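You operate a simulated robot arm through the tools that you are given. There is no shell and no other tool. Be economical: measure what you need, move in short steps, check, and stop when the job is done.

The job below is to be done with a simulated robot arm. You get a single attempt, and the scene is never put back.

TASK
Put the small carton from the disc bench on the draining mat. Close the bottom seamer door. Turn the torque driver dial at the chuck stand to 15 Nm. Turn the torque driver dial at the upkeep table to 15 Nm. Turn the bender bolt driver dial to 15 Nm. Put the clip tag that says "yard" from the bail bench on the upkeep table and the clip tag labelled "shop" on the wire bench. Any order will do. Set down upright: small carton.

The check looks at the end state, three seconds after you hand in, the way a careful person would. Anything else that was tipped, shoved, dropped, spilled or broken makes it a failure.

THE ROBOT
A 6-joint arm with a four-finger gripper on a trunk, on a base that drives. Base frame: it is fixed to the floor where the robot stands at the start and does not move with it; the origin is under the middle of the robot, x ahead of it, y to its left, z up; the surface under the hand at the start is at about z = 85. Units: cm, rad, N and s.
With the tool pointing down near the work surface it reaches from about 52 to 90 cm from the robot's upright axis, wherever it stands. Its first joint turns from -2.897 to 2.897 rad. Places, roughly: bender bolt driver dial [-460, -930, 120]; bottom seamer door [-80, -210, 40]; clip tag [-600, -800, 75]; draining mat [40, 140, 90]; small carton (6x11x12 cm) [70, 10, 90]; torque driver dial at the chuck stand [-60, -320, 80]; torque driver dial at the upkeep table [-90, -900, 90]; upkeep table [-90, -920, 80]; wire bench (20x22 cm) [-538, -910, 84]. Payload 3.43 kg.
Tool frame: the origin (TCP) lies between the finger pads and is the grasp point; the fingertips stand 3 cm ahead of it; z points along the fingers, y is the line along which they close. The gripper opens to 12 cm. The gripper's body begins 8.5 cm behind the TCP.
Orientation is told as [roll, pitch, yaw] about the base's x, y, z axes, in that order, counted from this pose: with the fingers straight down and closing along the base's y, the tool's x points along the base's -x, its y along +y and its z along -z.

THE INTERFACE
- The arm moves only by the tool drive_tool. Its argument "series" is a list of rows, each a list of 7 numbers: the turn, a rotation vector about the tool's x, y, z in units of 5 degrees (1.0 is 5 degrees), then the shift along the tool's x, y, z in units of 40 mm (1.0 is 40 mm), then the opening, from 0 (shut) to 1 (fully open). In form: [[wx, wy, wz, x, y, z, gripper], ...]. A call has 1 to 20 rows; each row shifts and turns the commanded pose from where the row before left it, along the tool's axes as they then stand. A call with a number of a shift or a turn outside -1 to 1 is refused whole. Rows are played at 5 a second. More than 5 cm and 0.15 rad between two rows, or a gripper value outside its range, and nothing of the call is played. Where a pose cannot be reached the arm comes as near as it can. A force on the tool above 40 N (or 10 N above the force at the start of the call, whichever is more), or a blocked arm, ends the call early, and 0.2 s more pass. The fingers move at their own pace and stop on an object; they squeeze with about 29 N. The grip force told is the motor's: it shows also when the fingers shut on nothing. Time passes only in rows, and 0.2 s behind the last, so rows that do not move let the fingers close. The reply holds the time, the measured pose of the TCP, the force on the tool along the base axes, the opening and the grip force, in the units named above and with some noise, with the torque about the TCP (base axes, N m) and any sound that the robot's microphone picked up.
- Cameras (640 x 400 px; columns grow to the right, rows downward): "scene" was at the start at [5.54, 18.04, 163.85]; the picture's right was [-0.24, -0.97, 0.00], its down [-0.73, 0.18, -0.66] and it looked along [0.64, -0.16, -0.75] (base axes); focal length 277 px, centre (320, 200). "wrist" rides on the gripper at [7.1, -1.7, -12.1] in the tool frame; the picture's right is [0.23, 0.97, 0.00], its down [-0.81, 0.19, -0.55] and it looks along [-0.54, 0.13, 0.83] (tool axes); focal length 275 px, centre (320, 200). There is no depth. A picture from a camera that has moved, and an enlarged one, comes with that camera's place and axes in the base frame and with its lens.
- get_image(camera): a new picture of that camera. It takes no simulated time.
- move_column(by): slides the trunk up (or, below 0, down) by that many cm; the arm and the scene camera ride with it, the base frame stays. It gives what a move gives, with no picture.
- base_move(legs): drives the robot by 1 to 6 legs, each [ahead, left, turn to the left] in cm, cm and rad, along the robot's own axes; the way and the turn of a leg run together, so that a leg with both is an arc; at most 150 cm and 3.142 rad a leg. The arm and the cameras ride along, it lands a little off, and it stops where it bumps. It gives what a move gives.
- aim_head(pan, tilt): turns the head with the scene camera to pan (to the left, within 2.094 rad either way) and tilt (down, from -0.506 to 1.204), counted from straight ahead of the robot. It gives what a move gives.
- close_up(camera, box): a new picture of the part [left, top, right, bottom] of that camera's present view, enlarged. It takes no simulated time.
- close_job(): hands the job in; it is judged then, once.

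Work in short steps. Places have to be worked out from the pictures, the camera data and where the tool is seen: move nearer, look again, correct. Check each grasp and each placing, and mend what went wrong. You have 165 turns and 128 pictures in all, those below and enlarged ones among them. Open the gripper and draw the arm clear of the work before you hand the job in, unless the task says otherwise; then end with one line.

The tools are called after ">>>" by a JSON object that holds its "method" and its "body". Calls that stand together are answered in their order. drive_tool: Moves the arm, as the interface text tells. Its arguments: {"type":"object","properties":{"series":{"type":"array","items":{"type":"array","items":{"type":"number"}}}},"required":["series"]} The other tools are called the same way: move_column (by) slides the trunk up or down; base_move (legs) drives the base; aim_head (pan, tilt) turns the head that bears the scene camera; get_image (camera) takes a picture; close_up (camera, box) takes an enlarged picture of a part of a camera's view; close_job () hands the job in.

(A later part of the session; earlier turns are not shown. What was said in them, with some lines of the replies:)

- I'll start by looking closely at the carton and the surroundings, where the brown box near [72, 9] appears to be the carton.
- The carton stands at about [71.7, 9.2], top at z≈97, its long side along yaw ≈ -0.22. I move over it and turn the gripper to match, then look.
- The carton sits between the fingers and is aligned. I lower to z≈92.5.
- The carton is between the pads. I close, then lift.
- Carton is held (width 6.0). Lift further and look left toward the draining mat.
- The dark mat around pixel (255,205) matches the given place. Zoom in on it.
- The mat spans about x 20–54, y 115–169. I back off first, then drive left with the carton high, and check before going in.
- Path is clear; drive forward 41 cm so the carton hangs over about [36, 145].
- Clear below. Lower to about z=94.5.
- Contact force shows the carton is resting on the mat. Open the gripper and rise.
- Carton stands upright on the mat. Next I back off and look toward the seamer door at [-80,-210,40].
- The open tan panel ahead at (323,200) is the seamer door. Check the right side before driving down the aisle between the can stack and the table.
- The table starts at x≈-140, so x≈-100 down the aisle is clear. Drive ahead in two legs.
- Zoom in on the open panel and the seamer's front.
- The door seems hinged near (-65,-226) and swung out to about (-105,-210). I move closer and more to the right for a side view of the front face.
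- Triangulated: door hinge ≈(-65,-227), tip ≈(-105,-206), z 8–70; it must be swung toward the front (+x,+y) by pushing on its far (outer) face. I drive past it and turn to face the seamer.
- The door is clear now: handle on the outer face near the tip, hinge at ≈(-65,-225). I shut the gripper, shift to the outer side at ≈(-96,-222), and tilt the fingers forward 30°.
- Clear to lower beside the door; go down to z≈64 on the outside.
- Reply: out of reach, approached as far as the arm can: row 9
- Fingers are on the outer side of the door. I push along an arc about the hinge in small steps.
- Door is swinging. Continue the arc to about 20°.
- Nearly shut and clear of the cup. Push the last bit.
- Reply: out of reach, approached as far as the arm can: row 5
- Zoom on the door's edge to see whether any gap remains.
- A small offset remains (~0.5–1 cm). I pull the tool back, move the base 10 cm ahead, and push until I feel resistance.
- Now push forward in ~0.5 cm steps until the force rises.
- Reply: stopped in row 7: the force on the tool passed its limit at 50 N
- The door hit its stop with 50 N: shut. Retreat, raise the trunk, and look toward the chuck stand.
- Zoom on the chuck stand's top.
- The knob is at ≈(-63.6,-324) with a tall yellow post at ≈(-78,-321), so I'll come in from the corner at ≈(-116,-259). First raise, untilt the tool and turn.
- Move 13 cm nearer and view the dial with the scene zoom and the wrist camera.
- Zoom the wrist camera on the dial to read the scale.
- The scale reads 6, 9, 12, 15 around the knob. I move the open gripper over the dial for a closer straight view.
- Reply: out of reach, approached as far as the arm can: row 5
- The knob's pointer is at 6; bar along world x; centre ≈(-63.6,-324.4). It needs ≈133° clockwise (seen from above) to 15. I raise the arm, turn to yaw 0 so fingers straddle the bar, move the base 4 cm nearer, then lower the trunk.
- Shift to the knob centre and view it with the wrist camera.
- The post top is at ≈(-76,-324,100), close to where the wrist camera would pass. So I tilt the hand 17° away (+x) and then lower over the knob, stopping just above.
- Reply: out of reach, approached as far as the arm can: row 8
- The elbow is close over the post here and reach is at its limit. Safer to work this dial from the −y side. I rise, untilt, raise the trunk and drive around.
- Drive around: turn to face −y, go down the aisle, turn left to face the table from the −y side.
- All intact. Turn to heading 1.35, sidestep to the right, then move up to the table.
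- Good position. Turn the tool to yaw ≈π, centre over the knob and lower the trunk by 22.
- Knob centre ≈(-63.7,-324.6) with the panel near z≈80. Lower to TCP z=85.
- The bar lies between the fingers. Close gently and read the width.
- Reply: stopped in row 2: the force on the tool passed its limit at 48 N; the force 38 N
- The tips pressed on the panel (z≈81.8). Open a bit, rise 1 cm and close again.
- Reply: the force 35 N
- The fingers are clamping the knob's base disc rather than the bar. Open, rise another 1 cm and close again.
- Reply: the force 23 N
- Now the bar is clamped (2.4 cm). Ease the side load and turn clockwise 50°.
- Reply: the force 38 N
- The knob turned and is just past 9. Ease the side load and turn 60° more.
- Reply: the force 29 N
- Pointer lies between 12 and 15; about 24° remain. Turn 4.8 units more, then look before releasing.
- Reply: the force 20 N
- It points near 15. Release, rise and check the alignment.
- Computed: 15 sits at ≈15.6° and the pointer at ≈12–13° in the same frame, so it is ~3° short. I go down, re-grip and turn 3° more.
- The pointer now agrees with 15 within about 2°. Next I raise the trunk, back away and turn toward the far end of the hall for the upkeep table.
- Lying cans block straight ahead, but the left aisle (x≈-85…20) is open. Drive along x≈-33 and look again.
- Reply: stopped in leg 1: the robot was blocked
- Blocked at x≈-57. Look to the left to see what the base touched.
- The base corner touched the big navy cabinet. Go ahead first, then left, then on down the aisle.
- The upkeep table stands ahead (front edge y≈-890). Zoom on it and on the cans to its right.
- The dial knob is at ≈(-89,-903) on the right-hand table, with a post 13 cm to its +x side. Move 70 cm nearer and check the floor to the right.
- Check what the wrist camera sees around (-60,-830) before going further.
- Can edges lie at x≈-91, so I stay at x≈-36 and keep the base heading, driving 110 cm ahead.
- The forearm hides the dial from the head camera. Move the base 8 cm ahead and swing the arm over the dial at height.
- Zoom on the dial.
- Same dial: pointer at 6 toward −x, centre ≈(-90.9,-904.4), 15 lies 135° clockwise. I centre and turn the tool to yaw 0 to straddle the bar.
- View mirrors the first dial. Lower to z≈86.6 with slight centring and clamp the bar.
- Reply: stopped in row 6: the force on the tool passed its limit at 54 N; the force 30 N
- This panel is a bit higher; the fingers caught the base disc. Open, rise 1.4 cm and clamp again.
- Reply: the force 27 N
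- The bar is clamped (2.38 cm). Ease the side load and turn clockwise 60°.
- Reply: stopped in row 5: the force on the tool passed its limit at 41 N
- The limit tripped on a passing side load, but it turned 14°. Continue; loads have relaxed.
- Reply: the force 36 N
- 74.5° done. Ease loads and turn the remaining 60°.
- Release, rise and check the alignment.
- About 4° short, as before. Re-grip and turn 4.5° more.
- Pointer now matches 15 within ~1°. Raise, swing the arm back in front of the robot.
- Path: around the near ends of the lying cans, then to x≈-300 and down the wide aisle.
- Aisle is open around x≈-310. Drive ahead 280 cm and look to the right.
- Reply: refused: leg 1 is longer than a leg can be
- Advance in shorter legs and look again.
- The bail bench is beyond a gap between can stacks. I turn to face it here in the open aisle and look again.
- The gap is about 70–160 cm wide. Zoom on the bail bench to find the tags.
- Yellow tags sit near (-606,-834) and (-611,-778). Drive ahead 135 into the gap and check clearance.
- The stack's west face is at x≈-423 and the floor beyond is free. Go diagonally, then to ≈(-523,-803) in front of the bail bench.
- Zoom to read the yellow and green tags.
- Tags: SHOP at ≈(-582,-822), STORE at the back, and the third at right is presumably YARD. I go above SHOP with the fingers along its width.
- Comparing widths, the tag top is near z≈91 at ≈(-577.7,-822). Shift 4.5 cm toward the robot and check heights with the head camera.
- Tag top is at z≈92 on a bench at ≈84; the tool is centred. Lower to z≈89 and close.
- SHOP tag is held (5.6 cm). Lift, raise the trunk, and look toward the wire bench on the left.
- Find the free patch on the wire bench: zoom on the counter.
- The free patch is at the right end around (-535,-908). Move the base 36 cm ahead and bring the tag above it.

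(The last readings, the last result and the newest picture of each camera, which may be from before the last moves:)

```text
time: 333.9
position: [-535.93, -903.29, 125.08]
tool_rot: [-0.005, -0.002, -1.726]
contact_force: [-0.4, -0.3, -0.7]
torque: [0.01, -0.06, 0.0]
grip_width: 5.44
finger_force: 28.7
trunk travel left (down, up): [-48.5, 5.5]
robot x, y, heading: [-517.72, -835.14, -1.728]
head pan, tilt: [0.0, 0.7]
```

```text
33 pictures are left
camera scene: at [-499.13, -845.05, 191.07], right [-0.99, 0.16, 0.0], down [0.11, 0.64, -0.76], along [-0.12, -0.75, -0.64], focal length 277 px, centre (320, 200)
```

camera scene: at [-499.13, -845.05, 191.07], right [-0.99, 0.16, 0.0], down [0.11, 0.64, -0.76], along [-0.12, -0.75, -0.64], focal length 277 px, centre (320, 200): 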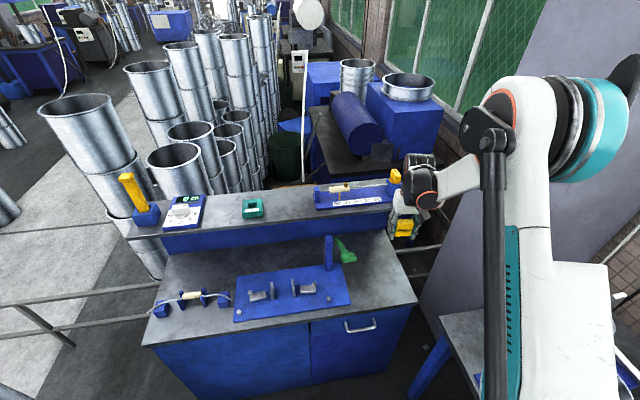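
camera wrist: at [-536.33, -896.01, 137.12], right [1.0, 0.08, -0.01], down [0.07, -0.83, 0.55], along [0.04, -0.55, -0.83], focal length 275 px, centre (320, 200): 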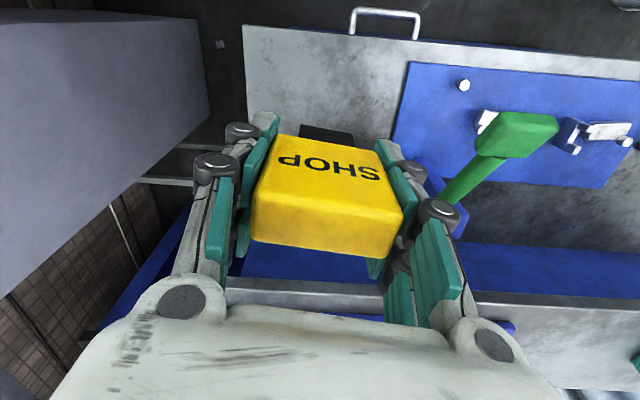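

The tag will land in the middle of the free patch (~5 cm from the front edge). Lower with the trunk, then the arm.

>>> {"method": "move_column", "body": {"by": -25}}

>>> {"method": "drive_tool", "body": {"series": [[0, 0, 0, 0, 0, 0.8, 0.3], [0, 0, 0, 0, 0, 0.8, 0.3], [0, 0, 0, 0, 0, 0.8, 0.3]]}}

>>> {"method": "get_image", "body": {"camera": "scene"}}

```text
time: 336.5
position: [-535.78, -903.21, 99.94]
tool_rot: [-0.007, -0.003, -1.725]
contact_force: [-0.1, -0.2, -0.5]
torque: [0.03, 0.01, 0.01]
grip_width: 5.45
finger_force: 29.3
trunk travel left (down, up): [-23.5, 30.5]
robot x, y, heading: [-517.78, -835.19, -1.732]
head pan, tilt: [0.0, 0.7]
```

```text
time: 337.3
position: [-535.72, -903.39, 90.33]
tool_rot: [-0.006, -0.004, -1.725]
contact_force: [-0.8, 0.2, -0.9]
torque: [-0.03, -0.02, 0.0]
grip_width: 5.47
finger_force: 29.5
trunk travel left (down, up): [-23.5, 30.5]
robot x, y, heading: [-517.95, -835.01, -1.734]
head pan, tilt: [0.0, 0.7]
```

```text
32 pictures are left
camera scene: at [-498.98, -845.01, 166.05], right [-0.99, 0.16, 0.0], down [0.1, 0.64, -0.76], along [-0.12, -0.75, -0.64], focal length 277 px, centre (320, 200)
```

scene: 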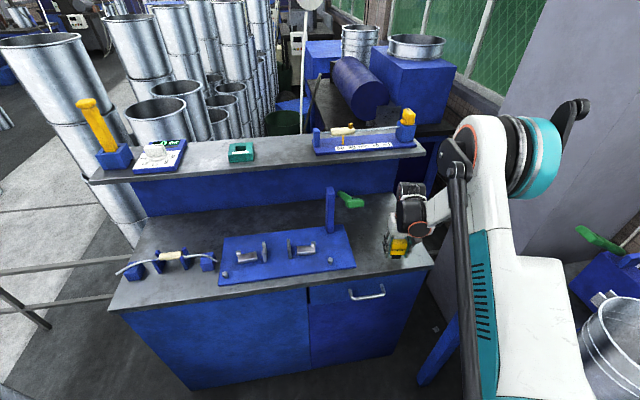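

Just above the counter. Step down gently until contact.

>>> {"method": "drive_tool", "body": {"series": [[0, 0, 0, 0, 0, 0.12, 0.3], [0, 0, 0, 0, 0, 0.12, 0.3], [0, 0, 0, 0, 0, 0.08, 0.3], [0, 0, 0, 0, 0, 0.08, 0.3]]}}

```text
time: 338.3
position: [-535.82, -903.37, 89.02]
tool_rot: [-0.006, -0.004, -1.725]
contact_force: [1.8, 0.5, 6.6]
torque: [0.03, -0.19, 0.0]
grip_width: 5.42
finger_force: 28.9
trunk travel left (down, up): [-23.5, 30.5]
robot x, y, heading: [-517.55, -835.28, -1.734]
head pan, tilt: [0.0, 0.7]
```

Contact felt. Release and rise.

>>> {"method": "drive_tool", "body": {"series": [[0, 0, 0, 0, 0, 0, 0.5], [0, 0, 0, 0, 0, 0, 0.65], [0, 0, 0, 0, 0, 0, 0.65], [0, 0, 0, 0, 0, -0.9, 0.65], [0, 0, 0, 0, 0, -0.9, 0.65], [0, 0, 0, 0, 0, -0.9, 0.65]]}}

>>> {"method": "move_column", "body": {"by": 25}}

>>> {"method": "get_image", "body": {"camera": "wrist"}}

```text
time: 339.7
position: [-535.68, -903.19, 99.6]
tool_rot: [-0.006, -0.004, -1.728]
contact_force: [-0.1, 0.1, -0.4]
torque: [0.01, 0.01, 0.03]
grip_width: 7.81
finger_force: 0.1
trunk travel left (down, up): [-23.5, 30.5]
robot x, y, heading: [-517.79, -834.99, -1.73]
head pan, tilt: [0.0, 0.7]
```

```text
time: 342.3
position: [-535.83, -903.21, 124.34]
tool_rot: [-0.006, -0.003, -1.727]
contact_force: [-0.2, 0.0, 0.0]
torque: [0.03, -0.02, -0.03]
grip_width: 7.79
finger_force: 0.0
trunk travel left (down, up): [-48.5, 5.5]
robot x, y, heading: [-517.32, -835.2, -1.736]
head pan, tilt: [0.0, 0.7]
```

```text
31 pictures are left
camera wrist: at [-536.18, -895.9, 136.69], right [1.0, 0.08, -0.01], down [0.07, -0.83, 0.55], along [0.04, -0.55, -0.83], focal length 275 px, centre (320, 200)
```

wrist: 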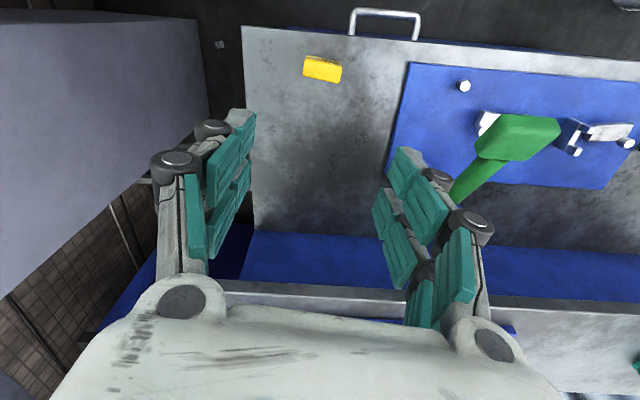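

SHOP tag stands on the wire bench. Next the bender dial at ≈(-461,-927) on the upper shelf: raise the arm well above the post and reposition the base.

>>> {"method": "drive_tool", "body": {"series": [[0, 0, 0, 0.5, 0, -0.8, 0.6], [0, 0, 0, 0.5, 0, -0.8, 0.6], [0, 0, 0, 0, 0, -0.9, 0.6], [0, 0, 0, 0, 0, -0.9, 0.6], [0, 0, 0, 0, 0, -0.9, 0.6]]}}

>>> {"method": "move_column", "body": {"by": 5}}

>>> {"method": "base_move", "body": {"legs": [[0, 0, 0.53], [0, 17, 0], [20, 0, 0]]}}

>>> {"method": "get_image", "body": {"camera": "wrist"}}

>>> {"method": "get_image", "body": {"camera": "scene"}}

```text
time: 343.5
position: [-535.0, -899.06, 141.78]
tool_rot: [-0.007, -0.004, -1.728]
contact_force: [-0.3, 0.4, 0.5]
torque: [-0.03, -0.02, -0.03]
grip_width: 7.2
finger_force: 0.0
trunk travel left (down, up): [-48.5, 5.5]
robot x, y, heading: [-517.21, -835.3, -1.735]
head pan, tilt: [0.0, 0.7]
```

```text
time: 344.4
position: [-535.13, -899.05, 146.69]
tool_rot: [-0.007, -0.003, -1.725]
contact_force: [0.8, 0.3, -0.8]
torque: [-0.05, -0.03, 0.01]
grip_width: 7.18
finger_force: 0.0
trunk travel left (down, up): [-53.5, 0.5]
robot x, y, heading: [-517.49, -835.18, -1.732]
head pan, tilt: [0.0, 0.7]
```

```text
time: 348.5
position: [-477.88, -912.71, 146.61]
tool_rot: [-0.008, -0.002, -1.192]
contact_force: [-0.1, 0.2, -0.9]
torque: [0.03, 0.01, -0.01]
grip_width: 7.22
finger_force: 0.1
trunk travel left (down, up): [-53.5, 0.5]
robot x, y, heading: [-495.38, -848.26, -1.204]
head pan, tilt: [0.0, 0.7]
```

```text
30 pictures are left
camera wrist: at [-481.94, -906.63, 158.8], right [0.82, 0.57, -0.01], down [0.48, -0.68, 0.55], along [0.31, -0.46, -0.83], focal length 275 px, centre (320, 200)
```

wrist: 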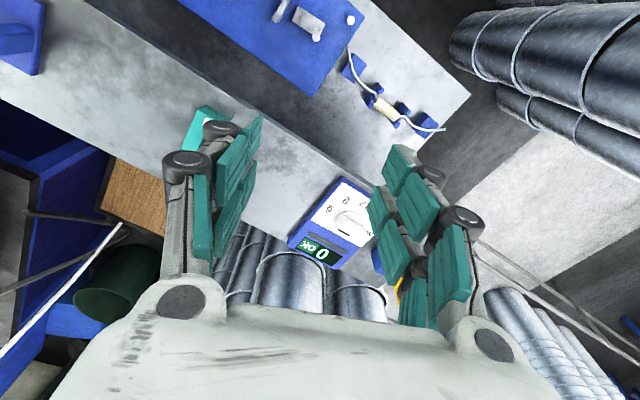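

```text
29 pictures are left
camera scene: at [-474.25, -847.71, 196.05], right [-0.93, -0.36, 0.0], down [-0.23, 0.6, -0.76], along [0.28, -0.71, -0.65], focal length 277 px, centre (320, 200)
```

scene: 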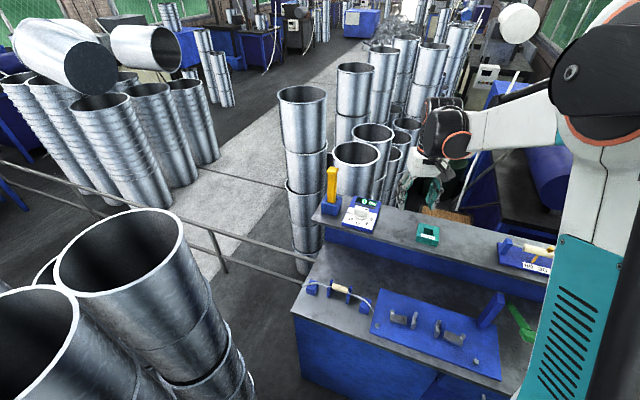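

Move the base 8 cm nearer and bring the tool over the dial.

>>> {"method": "base_move", "body": {"legs": [[8, 0, 0]]}}

>>> {"method": "drive_tool", "body": {"series": [[0, 0, 0, -0.75, 0.61, 0, 0.6], [0, 0, 0, -0.75, 0.61, 0, 0.6], [0, 0, 0, -0.75, 0.61, 0, 0.6], [0, 0, 0, -0.75, 0.61, 0, 0.6]]}}

>>> {"method": "close_up", "body": {"camera": "wrist", "box": [230, 20, 430, 160]}}

```text
time: 349.6
position: [-475.09, -920.17, 146.6]
tool_rot: [-0.007, -0.002, -1.195]
contact_force: [-1.3, -1.2, -0.5]
torque: [0.08, -0.01, 0.04]
grip_width: 7.2
finger_force: 0.0
trunk travel left (down, up): [-53.5, 0.5]
robot x, y, heading: [-492.85, -856.2, -1.207]
head pan, tilt: [0.0, 0.7]
```

```text
time: 350.6
position: [-461.48, -927.73, 146.62]
tool_rot: [-0.008, -0.001, -1.198]
contact_force: [0.7, -1.1, 0.4]
torque: [0.01, 0.03, 0.0]
grip_width: 7.18
finger_force: 0.0
trunk travel left (down, up): [-53.5, 0.5]
robot x, y, heading: [-492.02, -855.99, -1.208]
head pan, tilt: [0.0, 0.7]
```

```text
2.86 times, centred on (330, 90) of wrist
camera zoom: at [-465.54, -921.64, 158.87], right [0.82, 0.57, -0.01], down [0.48, -0.68, 0.55], along [0.31, -0.46, -0.83], focal length 786 px, centre (291, 514)
```

zoom: 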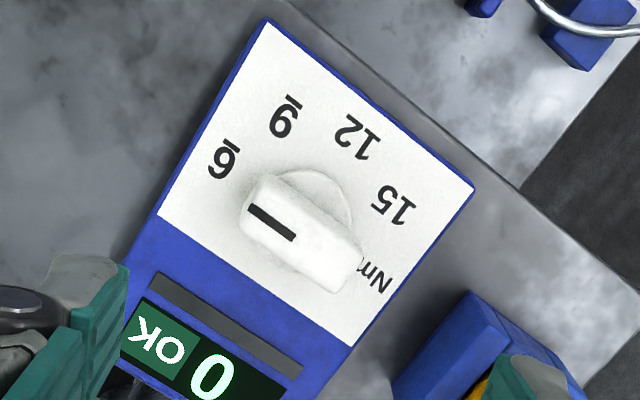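

Bender dial: pointer at 6 (toward −x), centre ≈(-460,-929), panel z≈119.5, 15 at 135° clockwise. Centre, turn to yaw 0, and lower to z≈138 for a check.

>>> {"method": "drive_tool", "body": {"series": [[0, 0, 0, -0.43, 0.23, 0, 0.6], [0, 0, -1, 0, 0, 0, 0.6], [0, 0, -1, 0, 0, 0, 0.6], [0, 0, -1, 0, 0, 0, 0.6], [0, 0, -1, 0, 0, 0, 0.6], [0, 0, -1, 0, 0, 0, 0.6], [0, 0, -1, 0, 0, 0, 0.6], [0, 0, -1, 0, 0, 0, 0.6], [0, 0, -1, 0, 0, 0, 0.6], [0, 0, -1, 0, 0, 0, 0.6], [0, 0, -1, 0, 0, 0, 0.6], [0, 0, -1, 0, 0, 0, 0.6], [0, 0, -1, 0, 0, 0, 0.6], [0, 0, -1, 0, 0, 0, 0.6], [0, 0, -0.73, 0, 0, 0, 0.6], [0, 0, 0, 0, 0, 0.73, 0.6], [0, 0, 0, 0, 0, 0.73, 0.6], [0, 0, 0, 0, 0, 0.73, 0.6]]}}

>>> {"method": "get_image", "body": {"camera": "wrist"}}

```text
time: 354.4
position: [-460.11, -928.8, 137.84]
tool_rot: [-0.005, 0.005, 0.001]
contact_force: [0.1, 0.1, -1.0]
torque: [-0.01, 0.0, -0.03]
grip_width: 7.21
finger_force: 0.2
trunk travel left (down, up): [-53.5, 0.5]
robot x, y, heading: [-492.45, -855.92, -1.203]
head pan, tilt: [0.0, 0.7]
```

```text
27 pictures are left
camera wrist: at [-467.2, -930.6, 150.1], right [-0.23, 0.97, 0.0], down [0.81, 0.2, 0.55], along [0.53, 0.12, -0.84], focal length 275 px, centre (320, 200)
```

wrist: 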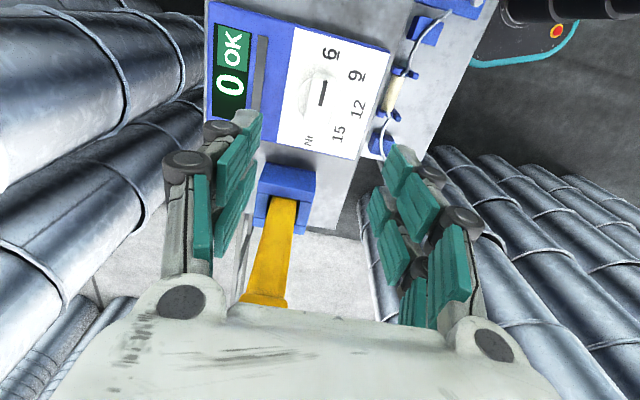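

View matches dial 2, slightly offset and ~2 cm farther. Lower to z≈123.2 and close on the bar.

>>> {"method": "drive_tool", "body": {"series": [[0, 0, 0, 0, -0.11, 0.915, 0.55], [0, 0, 0, 0, 0, 0.915, 0.55], [0, 0, 0, 0, 0, 0.915, 0.55], [0, 0, 0, 0, 0, 0.915, 0.55], [0, 0, 0, 0, 0, 0, 0.4], [0, 0, 0, 0, 0, 0, 0.3], [0, 0, 0, 0, 0, 0, 0.2], [0, 0, 0, 0, 0, 0, 0.1], [0, 0, 0, 0, 0, 0, 0.1]]}}

>>> {"method": "get_image", "body": {"camera": "wrist"}}

```text
time: 356.4
position: [-460.55, -929.02, 123.26]
tool_rot: [-0.003, 0.005, 0.003]
contact_force: [-3.3, 25.4, -17.2]
torque: [0.79, 0.03, -0.1]
grip_width: 2.36
finger_force: 45.3
trunk travel left (down, up): [-53.5, 0.5]
robot x, y, heading: [-492.29, -856.25, -1.207]
head pan, tilt: [0.0, 0.7]
```

```text
26 pictures are left
camera wrist: at [-467.57, -930.76, 135.57], right [-0.23, 0.97, 0.0], down [0.81, 0.2, 0.55], along [0.53, 0.13, -0.84], focal length 275 px, centre (320, 200)
```

wrist: 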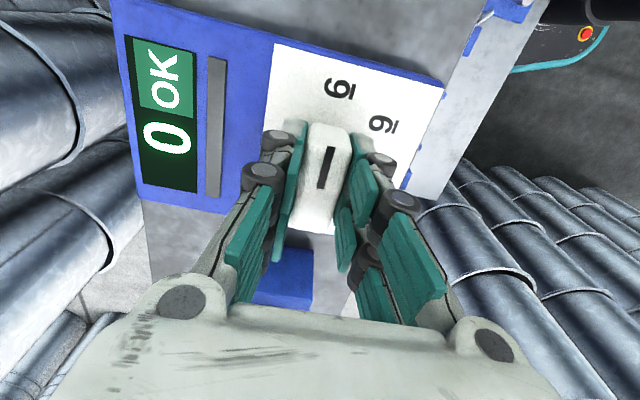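

Bar clamped. Ease loads and turn clockwise 45°.

>>> {"method": "drive_tool", "body": {"series": [[0, 0, 0, 0, 0.09, 0.05, 0.1], [0, 0, 1, 0, 0, 0, 0.1], [0, 0, 1, 0, 0, 0, 0.1], [0, 0, 1, 0, 0, 0, 0.1], [0, 0, 1, 0, 0, 0, 0.1], [0, 0, 1, 0, 0, 0, 0.1], [0, 0, 1, 0, 0, 0, 0.1], [0, 0, 1, 0, 0, 0, 0.1], [0, 0, 1, 0, 0, 0, 0.1], [0, 0, 1, 0, 0, 0, 0.1]]}}

```text
time: 358.6
position: [-460.46, -928.81, 123.18]
tool_rot: [-0.008, -0.002, -0.786]
contact_force: [-0.1, 2.5, 26.1]
torque: [0.63, 0.59, 0.02]
grip_width: 2.39
finger_force: 44.7
trunk travel left (down, up): [-53.5, 0.5]
robot x, y, heading: [-492.25, -856.42, -1.204]
head pan, tilt: [0.0, 0.7]
```

Good. Continue another 50°.

>>> {"method": "drive_tool", "body": {"series": [[0, 0, 0, 0, 0, -0.05, 0.1], [0, 0, 1, 0, 0, 0, 0.1], [0, 0, 1, 0, 0, 0, 0.1], [0, 0, 1, 0, 0, 0, 0.1], [0, 0, 1, 0, 0, 0, 0.1], [0, 0, 1, 0, 0, 0, 0.1], [0, 0, 1, 0, 0, 0, 0.1], [0, 0, 1, 0, 0, 0, 0.1], [0, 0, 1, 0, 0, 0, 0.1], [0, 0, 1, 0, 0, 0, 0.1], [0, 0, 1, 0, 0, 0, 0.1]]}}

```text
time: 361.0
position: [-460.09, -928.88, 123.36]
tool_rot: [-0.006, -0.007, -1.657]
contact_force: [9.6, 20.8, -5.9]
torque: [1.52, -0.31, 0.04]
grip_width: 2.38
finger_force: 44.9
trunk travel left (down, up): [-53.5, 0.5]
robot x, y, heading: [-491.99, -855.84, -1.203]
head pan, tilt: [0.0, 0.7]
```

Turn the remaining 42°.

>>> {"method": "drive_tool", "body": {"series": [[0, 0, 0, 0.03, 0.012, 0, 0.1], [0, 0, 1, 0, 0, 0, 0.1], [0, 0, 1, 0, 0, 0, 0.1], [0, 0, 1, 0, 0, 0, 0.1], [0, 0, 1, 0, 0, 0, 0.1], [0, 0, 1, 0, 0, 0, 0.1], [0, 0, 1, 0, 0, 0, 0.1], [0, 0, 1, 0, 0, 0, 0.1], [0, 0, 1, 0, 0, 0, 0.1], [0, 0, 0.4, 0, 0, 0, 0.1], [0, 0, 0, 0, 0, 0, 0.1], [0, 0, 0, 0, 0, 0, 0.3], [0, 0, 0, 0, 0, 0, 0.5], [0, 0, 0, 0, 0, -0.9, 0.5], [0, 0, 0, 0, 0, -0.9, 0.5], [0, 0, 0, 0, 0, -0.9, 0.5], [0, 0, 0, 0, 0, -0.9, 0.5]]}}

>>> {"method": "close_up", "body": {"camera": "wrist", "box": [240, 20, 400, 140]}}

```text
time: 362.9
position: [-460.07, -928.92, 123.31]
tool_rot: [0.002, -0.008, -2.297]
contact_force: [5.1, 0.2, 7.8]
torque: [-0.54, -0.09, 0.0]
grip_width: 2.43
finger_force: 44.5
trunk travel left (down, up): [-53.5, 0.5]
robot x, y, heading: [-492.24, -855.91, -1.2]
head pan, tilt: [0.0, 0.7]
stopped in row 9: the force on the tool passed its limit at 42 N (the readings are from after the stop); the commanded pose is now the measured one
```

```text
3.33 times, centred on (320, 80) of wrist
camera zoom: at [-456.49, -922.4, 135.45], right [0.88, -0.47, 0.0], down [-0.39, -0.73, 0.56], along [-0.26, -0.49, -0.83], focal length 918 px, centre (320, 600)
```

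zoom: 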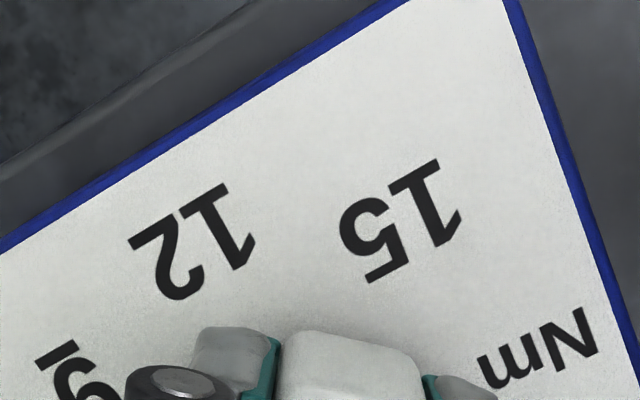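

It stopped 5° short. Finish it, release and rise.

>>> {"method": "drive_tool", "body": {"series": [[0, 0, 0.5, 0, 0, 0, 0.1], [0, 0, 0.55, 0, 0, 0, 0.1], [0, 0, 0, 0, 0, 0, 0.1], [0, 0, 0, 0, 0, 0, 0.3], [0, 0, 0, 0, 0, 0, 0.5], [0, 0, 0, 0, 0, -0.9, 0.5], [0, 0, 0, 0, 0, -0.9, 0.5], [0, 0, 0, 0, 0, -0.9, 0.5], [0, 0, 0, 0, 0, -0.9, 0.5]]}}

>>> {"method": "close_up", "body": {"camera": "wrist", "box": [240, 20, 400, 140]}}

```text
time: 364.9
position: [-460.15, -929.13, 137.83]
tool_rot: [0.003, -0.007, -2.389]
contact_force: [0.3, 0.4, 0.1]
torque: [-0.02, 0.0, -0.03]
grip_width: 6.0
finger_force: 0.0
trunk travel left (down, up): [-53.5, 0.5]
robot x, y, heading: [-492.63, -856.51, -1.202]
head pan, tilt: [0.0, 0.7]
```

```text
3.33 times, centred on (320, 80) of wrist
camera zoom: at [-456.03, -922.88, 149.97], right [0.83, -0.55, 0.0], down [-0.46, -0.69, 0.56], along [-0.31, -0.47, -0.83], focal length 918 px, centre (320, 600)
```

zoom: 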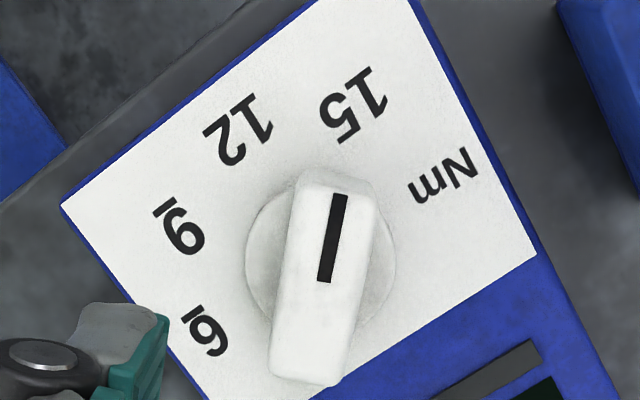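

Reads 15 within ~1°. Back away, turn to face the bail bench for the YARD tag.

>>> {"method": "base_move", "body": {"legs": [[-58, 0, 0], [0, 0, -1.94], [0, -18, 0]]}}

>>> {"method": "aim_head", "body": {"pan": -0.1, "tilt": 0.8}}

>>> {"method": "get_image", "body": {"camera": "scene"}}

>>> {"method": "get_image", "body": {"camera": "wrist"}}

```text
time: 374.2
position: [-591.52, -779.36, 137.65]
tool_rot: [0.004, -0.007, 1.864]
contact_force: [0.1, 0.2, 0.6]
torque: [-0.08, -0.02, -0.03]
grip_width: 5.99
finger_force: 0.1
trunk travel left (down, up): [-53.5, 0.5]
robot x, y, heading: [-511.54, -783.12, 3.046]
head pan, tilt: [0.0, 0.7]
```

```text
time: 374.9
position: [-591.48, -779.76, 137.72]
tool_rot: [0.002, -0.009, 1.865]
contact_force: [-0.2, 0.0, -0.1]
torque: [-0.01, 0.0, -0.01]
grip_width: 6.01
finger_force: 0.0
trunk travel left (down, up): [-53.5, 0.5]
robot x, y, heading: [-511.68, -783.25, 3.052]
head pan, tilt: [-0.099, 0.799]
```

```text
23 pictures are left
camera scene: at [-519.61, -801.76, 195.23], right [0.19, 0.98, 0.0], down [0.7, -0.14, -0.7], along [-0.68, 0.13, -0.72], focal length 277 px, centre (320, 200)
```

scene: 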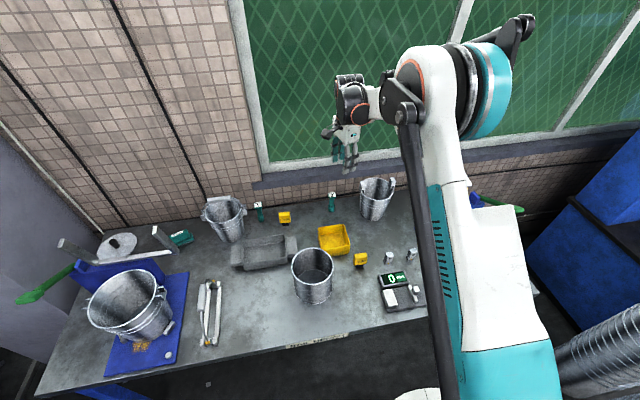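

```text
22 pictures are left
camera wrist: at [-587.75, -786.09, 149.9], right [-0.87, -0.5, 0.0], down [-0.42, 0.72, 0.56], along [-0.28, 0.48, -0.83], focal length 275 px, centre (320, 200)
```

wrist: 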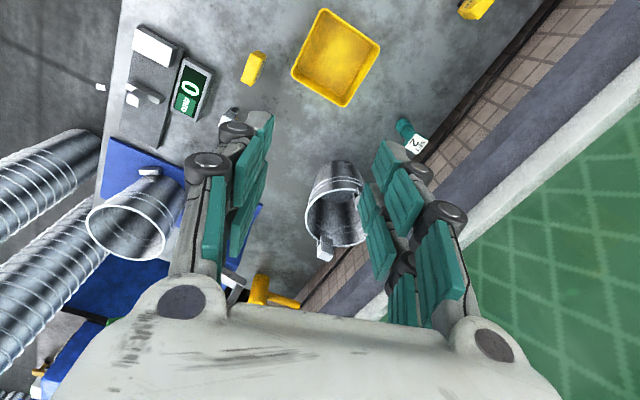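

Zoom to confirm the text and orientation of this tag.

>>> {"method": "close_up", "body": {"camera": "scene", "box": [310, 210, 430, 310]}}

```text
4.00 times, centred on (370, 260) of scene
camera zoom: at [-519.61, -801.76, 195.23], right [0.19, 0.98, 0.0], down [0.7, -0.14, -0.7], along [-0.68, 0.13, -0.72], focal length 1108 px, centre (120, -40)
```

zoom: 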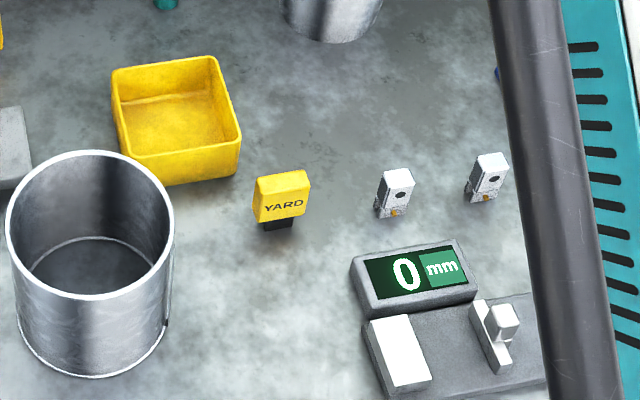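

It says YARD. Turn to yaw π, centre above it at (-580.7,-772.8), and lower the trunk.

>>> {"method": "drive_tool", "body": {"series": [[0, 0, -0.98, 0, 0, 0, 0.75], [0, 0, -0.98, 0, 0, 0, 0.75], [0, 0, -0.98, 0, 0, 0, 0.75], [0, 0, -0.98, 0, 0, 0, 0.75], [0, 0, -0.98, 0, 0, 0, 0.75], [0, 0, -0.98, 0, 0, 0, 0.75], [0, 0, -0.98, 0, 0, 0, 0.75], [0, 0, -0.98, 0, 0, 0, 0.75], [0, 0, -0.98, 0, 0, 0, 0.75], [0, 0, -0.98, 0, 0, 0, 0.75], [0, 0, -0.98, 0, 0, 0, 0.75], [0, 0, -0.98, 0, 0, 0, 0.75], [0, 0, -0.98, 0, 0, 0, 0.75], [0, 0, -0.98, 0, 0, 0, 0.75], [0, 0, -0.98, 0, 0, 0, 0.75], [0, 0, 0, 0.675, -0.44, 0, 0.75], [0, 0, 0, 0.675, -0.44, 0, 0.75], [0, 0, 0, 0.675, -0.44, 0, 0.75], [0, 0, 0, 0.675, -0.44, 0, 0.75]]}}

>>> {"method": "move_column", "body": {"by": -33}}

>>> {"method": "get_image", "body": {"camera": "wrist"}}

```text
time: 378.9
position: [-580.59, -772.74, 137.87]
tool_rot: [-0.007, -0.007, -3.135]
contact_force: [0.1, -0.9, -0.3]
torque: [-0.03, 0.03, -0.02]
grip_width: 8.99
finger_force: 0.2
trunk travel left (down, up): [-53.5, 0.5]
robot x, y, heading: [-511.86, -783.2, 3.05]
head pan, tilt: [-0.099, 0.799]
```

```text
time: 382.1
position: [-580.65, -772.75, 104.7]
tool_rot: [-0.008, -0.004, -3.137]
contact_force: [-0.2, -0.5, -0.4]
torque: [-0.02, -0.05, -0.02]
grip_width: 8.99
finger_force: 0.0
trunk travel left (down, up): [-20.5, 33.5]
robot x, y, heading: [-511.97, -783.1, 3.049]
head pan, tilt: [-0.099, 0.799]
```

```text
20 pictures are left
camera wrist: at [-573.43, -771.1, 116.99], right [0.23, -0.97, -0.01], down [-0.81, -0.2, 0.56], along [-0.54, -0.12, -0.83], focal length 275 px, centre (320, 200)
```

wrist: 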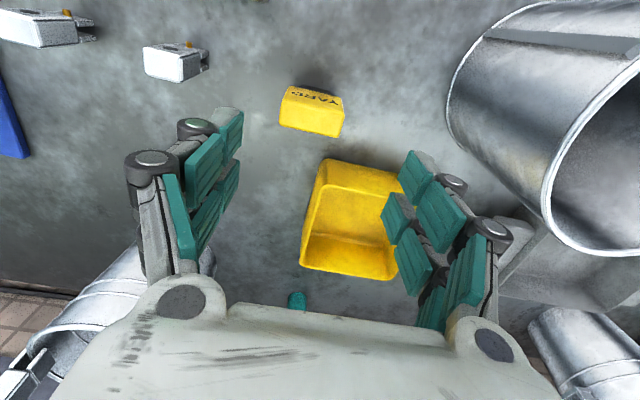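

Tag centre ≈(-580.9,-771.7), tray is 4 cm clear. Lower to z≈89 and close.

>>> {"method": "drive_tool", "body": {"series": [[0, 0, 0, -0.05, -0.25, 0.98, 0.75], [0, 0, 0, 0, 0, 0.98, 0.75], [0, 0, 0, 0, 0, 0.98, 0.75], [0, 0, 0, 0, 0, 0.98, 0.75], [0, 0, 0, 0, 0, 0, 0.6], [0, 0, 0, 0, 0, 0, 0.45], [0, 0, 0, 0, 0, 0, 0.35], [0, 0, 0, 0, 0, 0, 0.3], [0, 0, 0, 0, 0, 0, 0.3]]}}

>>> {"method": "get_image", "body": {"camera": "wrist"}}

```text
time: 384.1
position: [-581.04, -771.41, 89.18]
tool_rot: [-0.006, -0.005, -3.137]
contact_force: [-0.1, 0.8, -0.3]
torque: [-0.03, 0.01, -0.01]
grip_width: 5.49
finger_force: 29.5
trunk travel left (down, up): [-20.5, 33.5]
robot x, y, heading: [-511.84, -783.0, 3.055]
head pan, tilt: [-0.099, 0.799]
```

```text
19 pictures are left
camera wrist: at [-573.82, -769.84, 101.35], right [0.23, -0.97, -0.01], down [-0.81, -0.2, 0.56], along [-0.54, -0.12, -0.83], focal length 275 px, centre (320, 200)
```

wrist: 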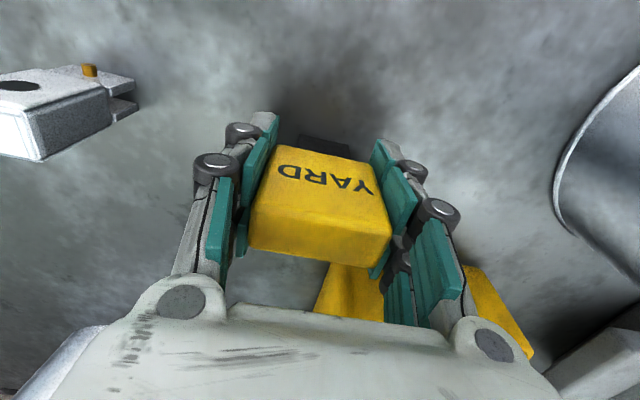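

YARD tag is held. Lift, raise the trunk, and retrace the route out through the gap.

>>> {"method": "drive_tool", "body": {"series": [[0, 0, 0, 0, 0, -0.9, 0.3], [0, 0, 0, 0, 0, -0.9, 0.3], [0, 0, 0, 0, 0, -0.9, 0.3], [0, 0, 0, 0, 0, -0.9, 0.3]]}}

>>> {"method": "move_column", "body": {"by": 30}}

>>> {"method": "base_move", "body": {"legs": [[0, 0, 0.15], [-32.8, -48.2, 0], [-43.4, -22.5, 0]]}}

```text
time: 385.1
position: [-580.94, -771.83, 103.64]
tool_rot: [-0.006, -0.006, -3.135]
contact_force: [-0.2, 0.8, -0.8]
torque: [0.01, 0.03, -0.02]
grip_width: 5.45
finger_force: 29.1
trunk travel left (down, up): [-20.5, 33.5]
robot x, y, heading: [-511.64, -783.31, 3.051]
head pan, tilt: [-0.099, 0.799]
```

```text
time: 388.1
position: [-581.0, -771.94, 133.6]
tool_rot: [-0.006, -0.003, -3.136]
contact_force: [-0.1, 1.0, -0.8]
torque: [-0.01, 0.0, 0.01]
grip_width: 5.48
finger_force: 28.9
trunk travel left (down, up): [-50.5, 3.5]
robot x, y, heading: [-511.65, -782.9, 3.054]
head pan, tilt: [-0.099, 0.799]
```

```text
time: 394.5
position: [-509.63, -706.87, 133.59]
tool_rot: [-0.005, -0.006, -2.99]
contact_force: [0.1, -0.2, -0.2]
torque: [-0.04, 0.02, -0.02]
grip_width: 5.45
finger_force: 29.3
trunk travel left (down, up): [-50.5, 3.5]
robot x, y, heading: [-439.55, -707.76, -3.087]
head pan, tilt: [-0.099, 0.799]
```

As planned at (-440,-708). Continue back into the aisle, sidestep, turn to face −y, and back up the aisle.

>>> {"method": "base_move", "body": {"legs": [[-136, 6, 0], [0, -55, 0], [0, 0, 1.515], [-150, 0, 0], [-75, 0, 0]]}}

```text
time: 418.5
position: [-320.58, -498.4, 133.71]
tool_rot: [-0.006, -0.005, -1.422]
contact_force: [-0.2, 0.2, -0.7]
torque: [-0.02, 0.0, 0.0]
grip_width: 5.5
finger_force: 29.0
trunk travel left (down, up): [-50.5, 3.5]
robot x, y, heading: [-319.69, -428.2, -1.517]
head pan, tilt: [-0.099, 0.799]
```

Straighten, cross to the left aisle along the earlier path, and go down it.

>>> {"method": "base_move", "body": {"legs": [[0, 0, -0.053], [0, 150, 0], [0, 85, 0], [20, 0, 0], [0, 47, 0]]}}

```text
time: 434.1
position: [-40.5, -516.77, 133.69]
tool_rot: [-0.007, -0.004, -1.472]
contact_force: [0.2, 0.1, -0.2]
torque: [0.0, 0.05, -0.01]
grip_width: 5.46
finger_force: 29.5
trunk travel left (down, up): [-50.5, 3.5]
robot x, y, heading: [-35.99, -446.55, -1.567]
head pan, tilt: [-0.099, 0.799]
```

On track at x=-36. Go down the aisle to y≈-826.

>>> {"method": "base_move", "body": {"legs": [[150, 0, 0], [150, 0, 0], [82, 0, 0]]}}

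>>> {"method": "aim_head", "body": {"pan": -0.35, "tilt": 0.85}}

>>> {"method": "get_image", "body": {"camera": "scene"}}

```text
time: 452.4
position: [-34.25, -894.78, 133.61]
tool_rot: [-0.007, -0.004, -1.456]
contact_force: [0.2, -0.1, -0.7]
torque: [-0.01, 0.01, 0.03]
grip_width: 5.46
finger_force: 29.1
trunk travel left (down, up): [-50.5, 3.5]
robot x, y, heading: [-30.56, -824.63, -1.553]
head pan, tilt: [-0.099, 0.799]
```

```text
time: 453.1
position: [-34.41, -894.72, 133.7]
tool_rot: [-0.008, -0.005, -1.457]
contact_force: [0.2, 0.6, -1.3]
torque: [-0.04, -0.01, -0.03]
grip_width: 5.47
finger_force: 29.2
trunk travel left (down, up): [-50.5, 3.5]
robot x, y, heading: [-30.76, -824.64, -1.549]
head pan, tilt: [-0.351, 0.85]
```

```text
18 pictures are left
camera scene: at [-13.48, -829.83, 191.83], right [-0.95, 0.33, 0.0], down [0.24, 0.71, -0.66], along [-0.21, -0.62, -0.75], focal length 277 px, centre (320, 200)
```

scene: 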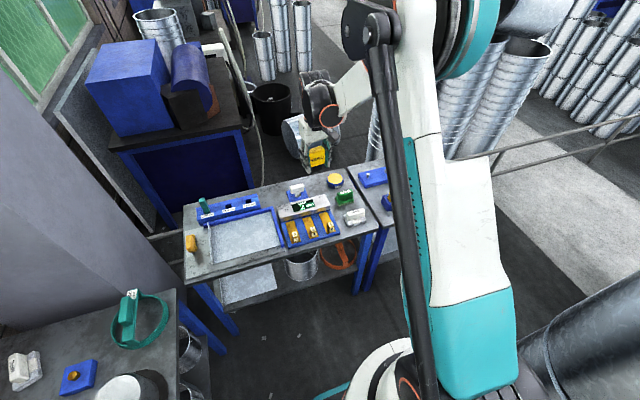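

The upkeep table is the right-hand one; free strip west of the dial at about (-105,-904). Reposition slightly and carry the tag there at height.

>>> {"method": "base_move", "body": {"legs": [[22, -8, 0]]}}

>>> {"method": "drive_tool", "body": {"series": [[0, 0, 0, 0.294, -0.88, 0, 0.3], [0, 0, 0, 0.294, -0.88, 0, 0.3], [0, 0, 0, 0.294, -0.88, 0, 0.3], [0, 0, 0, 0.294, -0.88, 0, 0.3], [0, 0, 0, 0.294, -0.88, 0, 0.3], [0, 0, 0, 0.294, -0.88, 0, 0.3], [0, 0, 0, 0.294, -0.88, 0, 0.3], [0, 0, 0, 0.294, -0.88, 0, 0.3], [0, 0, 0, 0.294, -0.88, 0, 0.3], [0, 0, 0, 0.294, -0.88, 0, 0.3], [0, 0, 0, 0.294, -0.88, 0, 0.3], [0, 0, 0, 0.294, -0.88, 0, 0.3], [0, 0, 0, 0.294, -0.88, 0, 0.3], [0, 0, 0, 0.294, -0.88, 0, 0.3], [0, 0, 0, 0.294, -0.88, 0, 0.3], [0, 0, 0, 0.294, -0.88, 0, 0.3]]}}

>>> {"method": "get_image", "body": {"camera": "wrist"}}

```text
time: 454.9
position: [-42.7, -916.69, 133.54]
tool_rot: [-0.007, -0.004, -1.462]
contact_force: [-0.4, -0.8, -0.7]
torque: [0.05, -0.01, 0.0]
grip_width: 5.46
finger_force: 29.0
trunk travel left (down, up): [-50.5, 3.5]
robot x, y, heading: [-38.68, -846.59, -1.559]
head pan, tilt: [-0.351, 0.85]
```

```text
time: 458.3
position: [-100.64, -903.94, 133.6]
tool_rot: [-0.005, -0.007, -1.463]
contact_force: [-1.0, 0.7, -1.6]
torque: [-0.02, -0.08, -0.03]
grip_width: 5.47
finger_force: 28.9
trunk travel left (down, up): [-50.5, 3.5]
robot x, y, heading: [-38.68, -846.46, -1.559]
head pan, tilt: [-0.351, 0.85]
```

```text
17 pictures are left
camera wrist: at [-103.0, -896.94, 145.83], right [0.94, 0.33, -0.01], down [0.28, -0.78, 0.56], along [0.18, -0.53, -0.83], focal length 275 px, centre (320, 200)
```

wrist: 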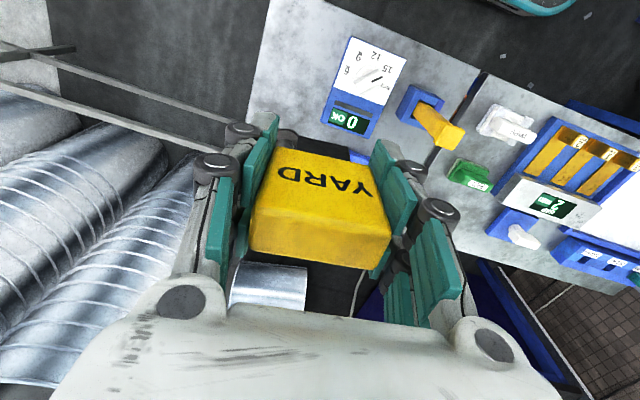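

A clear 18 cm strip lies west of the dial (x −113…−95). Place the tag at ≈(-104.3,-905): shift, lower the trunk, then the arm to z≈90.

>>> {"method": "drive_tool", "body": {"series": [[0, 0, 0, -0.15, -0.95, 0, 0.3], [0, 0, 0, 0, 0, 0, 0.3]]}}

>>> {"method": "move_column", "body": {"by": -30}}

>>> {"method": "drive_tool", "body": {"series": [[0, 0, 0, 0, 0, 0.85, 0.3], [0, 0, 0, 0, 0, 0.85, 0.3], [0, 0, 0, 0, 0, 0.85, 0.3], [0, 0, 0, 0, 0, 0.85, 0.3]]}}

>>> {"method": "get_image", "body": {"camera": "wrist"}}

```text
time: 458.9
position: [-104.03, -905.08, 134.0]
tool_rot: [-0.007, -0.005, -1.462]
contact_force: [0.8, 0.2, -0.3]
torque: [0.0, 0.06, 0.03]
grip_width: 5.45
finger_force: 29.2
trunk travel left (down, up): [-50.5, 3.5]
robot x, y, heading: [-38.57, -846.15, -1.56]
head pan, tilt: [-0.351, 0.85]
```

```text
time: 461.9
position: [-104.33, -904.98, 103.91]
tool_rot: [-0.007, -0.005, -1.464]
contact_force: [0.0, 0.0, -0.9]
torque: [0.02, -0.02, -0.02]
grip_width: 5.47
finger_force: 28.7
trunk travel left (down, up): [-20.5, 33.5]
robot x, y, heading: [-38.42, -846.78, -1.561]
head pan, tilt: [-0.351, 0.85]
```

```text
time: 462.9
position: [-104.3, -905.03, 90.5]
tool_rot: [-0.008, -0.008, -1.463]
contact_force: [-0.6, 0.3, -0.3]
torque: [-0.04, 0.0, -0.02]
grip_width: 5.47
finger_force: 28.7
trunk travel left (down, up): [-20.5, 33.5]
robot x, y, heading: [-38.06, -846.73, -1.56]
head pan, tilt: [-0.351, 0.85]
```

```text
16 pictures are left
camera wrist: at [-106.65, -898.03, 102.6], right [0.94, 0.33, -0.01], down [0.28, -0.78, 0.56], along [0.18, -0.53, -0.83], focal length 275 px, centre (320, 200)
```

wrist: 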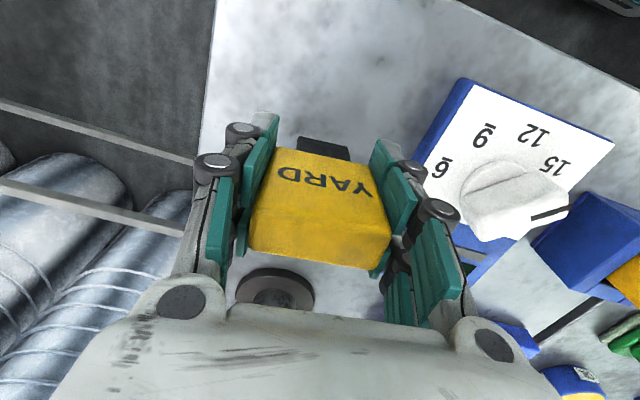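

Position is good. Step down gently to contact.

>>> {"method": "drive_tool", "body": {"series": [[0, 0, 0, 0, 0, 0.4, 0.3], [0, 0, 0, 0, 0, 0.3, 0.3], [0, 0, 0, 0, 0, 0.15, 0.3], [0, 0, 0, 0, 0, 0.1, 0.3], [0, 0, 0, 0, 0, 0.08, 0.3]]}}

```text
time: 464.1
position: [-104.34, -905.06, 86.18]
tool_rot: [-0.008, -0.006, -1.462]
contact_force: [-1.6, -0.7, 5.9]
torque: [-0.07, -0.09, 0.0]
grip_width: 5.45
finger_force: 29.3
trunk travel left (down, up): [-20.5, 33.5]
robot x, y, heading: [-38.43, -846.41, -1.559]
head pan, tilt: [-0.351, 0.85]
```

Contact. Release and rise, then check.

>>> {"method": "drive_tool", "body": {"series": [[0, 0, 0, 0, 0, 0, 0.5], [0, 0, 0, 0, 0, 0, 0.6], [0, 0, 0, 0, 0, 0, 0.6], [0, 0, 0, 0, 0, -0.9, 0.6], [0, 0, 0, 0, 0, -0.9, 0.6], [0, 0, 0, 0, 0, -0.9, 0.6], [0, 0, 0, 0, 0, -0.9, 0.6], [0, 0, 0, 0, 0, -0.9, 0.6]]}}

>>> {"method": "move_column", "body": {"by": 25}}

>>> {"method": "get_image", "body": {"camera": "wrist"}}

```text
time: 465.9
position: [-104.1, -905.06, 104.18]
tool_rot: [-0.008, -0.005, -1.462]
contact_force: [-0.4, 0.6, 0.4]
torque: [0.03, 0.02, 0.04]
grip_width: 7.22
finger_force: 0.1
trunk travel left (down, up): [-20.5, 33.5]
robot x, y, heading: [-38.37, -846.3, -1.559]
head pan, tilt: [-0.351, 0.85]
```

```text
time: 468.4
position: [-104.15, -904.94, 129.2]
tool_rot: [-0.007, -0.006, -1.463]
contact_force: [-0.3, 0.7, 0.3]
torque: [0.02, -0.01, 0.0]
grip_width: 7.2
finger_force: 0.0
trunk travel left (down, up): [-45.5, 8.5]
robot x, y, heading: [-38.57, -846.79, -1.557]
head pan, tilt: [-0.351, 0.85]
```

```text
15 pictures are left
camera wrist: at [-106.41, -898.07, 141.32], right [0.94, 0.33, -0.01], down [0.28, -0.78, 0.56], along [0.18, -0.53, -0.83], focal length 275 px, centre (320, 200)
```

wrist: 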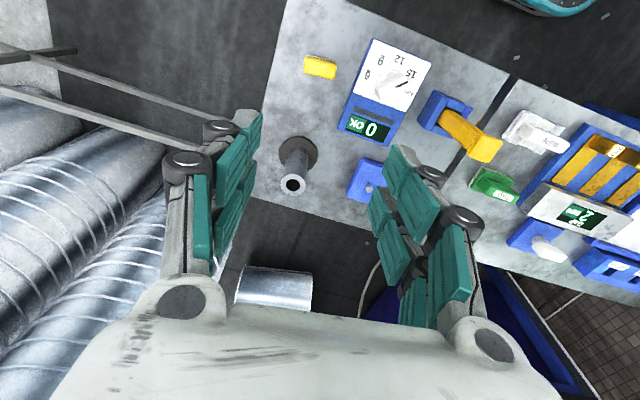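

The tag stands on the table. One more look at this dial from here.

>>> {"method": "close_up", "body": {"camera": "wrist", "box": [340, 30, 440, 140]}}

```text
3.64 times, centred on (390, 85) of wrist
camera zoom: at [-106.41, -898.07, 141.32], right [0.94, 0.33, -0.01], down [0.28, -0.78, 0.56], along [0.18, -0.53, -0.83], focal length 1001 px, centre (66, 618)
```

zoom: 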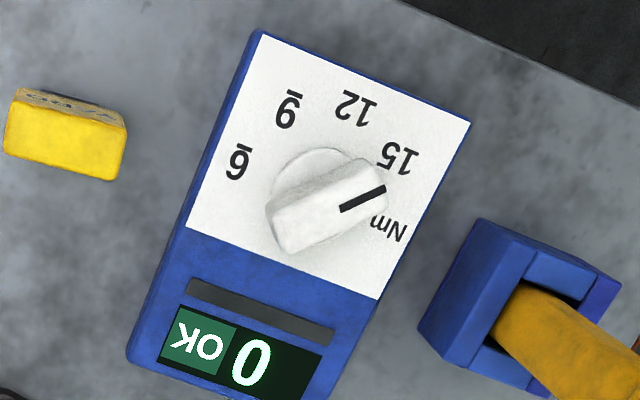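

Pointer is on 15. Swing the arm clear and back off, then hand in.

>>> {"method": "drive_tool", "body": {"series": [[0, 0, 0, -0.29, 0.88, 0, 0.6], [0, 0, 0, -0.29, 0.88, 0, 0.6], [0, 0, 0, -0.29, 0.88, 0, 0.6], [0, 0, 0, -0.29, 0.88, 0, 0.6], [0, 0, 0, -0.29, 0.88, 0, 0.6], [0, 0, 0, -0.29, 0.88, 0, 0.6], [0, 0, 0, -0.29, 0.88, 0, 0.6], [0, 0, 0, -0.29, 0.88, 0, 0.6], [0, 0, 0, -0.29, 0.88, 0, 0.6], [0, 0, 0, -0.29, 0.88, 0, 0.6], [0, 0, 0, -0.29, 0.88, 0, 0.6], [0, 0, 0, -0.29, 0.88, 0, 0.6], [0, 0, 0, -0.29, 0.88, 0, 0.6], [0, 0, 0, -0.29, 0.88, 0, 0.6], [0, 0, 0, -0.29, 0.88, 0, 0.6], [0, 0, 0, -0.29, 0.88, 0, 0.6]]}}

>>> {"method": "base_move", "body": {"legs": [[-60, 0, 0]]}}

>>> {"method": "get_image", "body": {"camera": "scene"}}

```text
time: 471.9
position: [-45.76, -917.41, 128.87]
tool_rot: [-0.006, -0.003, -1.462]
contact_force: [0.4, -0.1, -0.3]
torque: [0.07, 0.02, 0.02]
grip_width: 7.19
finger_force: 0.0
trunk travel left (down, up): [-45.5, 8.5]
robot x, y, heading: [-38.78, -846.43, -1.552]
head pan, tilt: [-0.351, 0.85]
```

```text
time: 475.3
position: [-46.87, -855.41, 128.94]
tool_rot: [-0.007, -0.005, -1.468]
contact_force: [0.1, 0.5, 0.6]
torque: [-0.02, 0.02, 0.0]
grip_width: 7.21
finger_force: 0.0
trunk travel left (down, up): [-45.5, 8.5]
robot x, y, heading: [-39.33, -784.92, -1.564]
head pan, tilt: [-0.351, 0.85]
```

```text
13 pictures are left
camera scene: at [-21.85, -789.83, 186.83], right [-0.94, 0.34, 0.0], down [0.25, 0.71, -0.66], along [-0.22, -0.62, -0.75], focal length 277 px, centre (320, 200)
```

scene: 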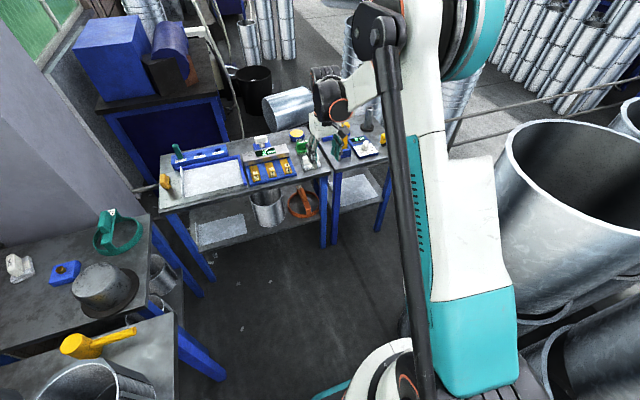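

All the items are done and nothing appears disturbed, so I'm handing in.

>>> {"method": "close_job", "body": {}}

```text
The job is handed in.
```

I finished every item and handed the job in. The small carton is upright on the draining mat, and the bottom seamer door is pushed shut to its stop. All three dials point at 15 Nm, to within about 4° by eye. The "yard" tag is on the upkeep table and the "shop" tag is on the wire bench. The base touched the side of the big navy cabinet once while driving, and I saw no sign that the cabinet or anything else moved.
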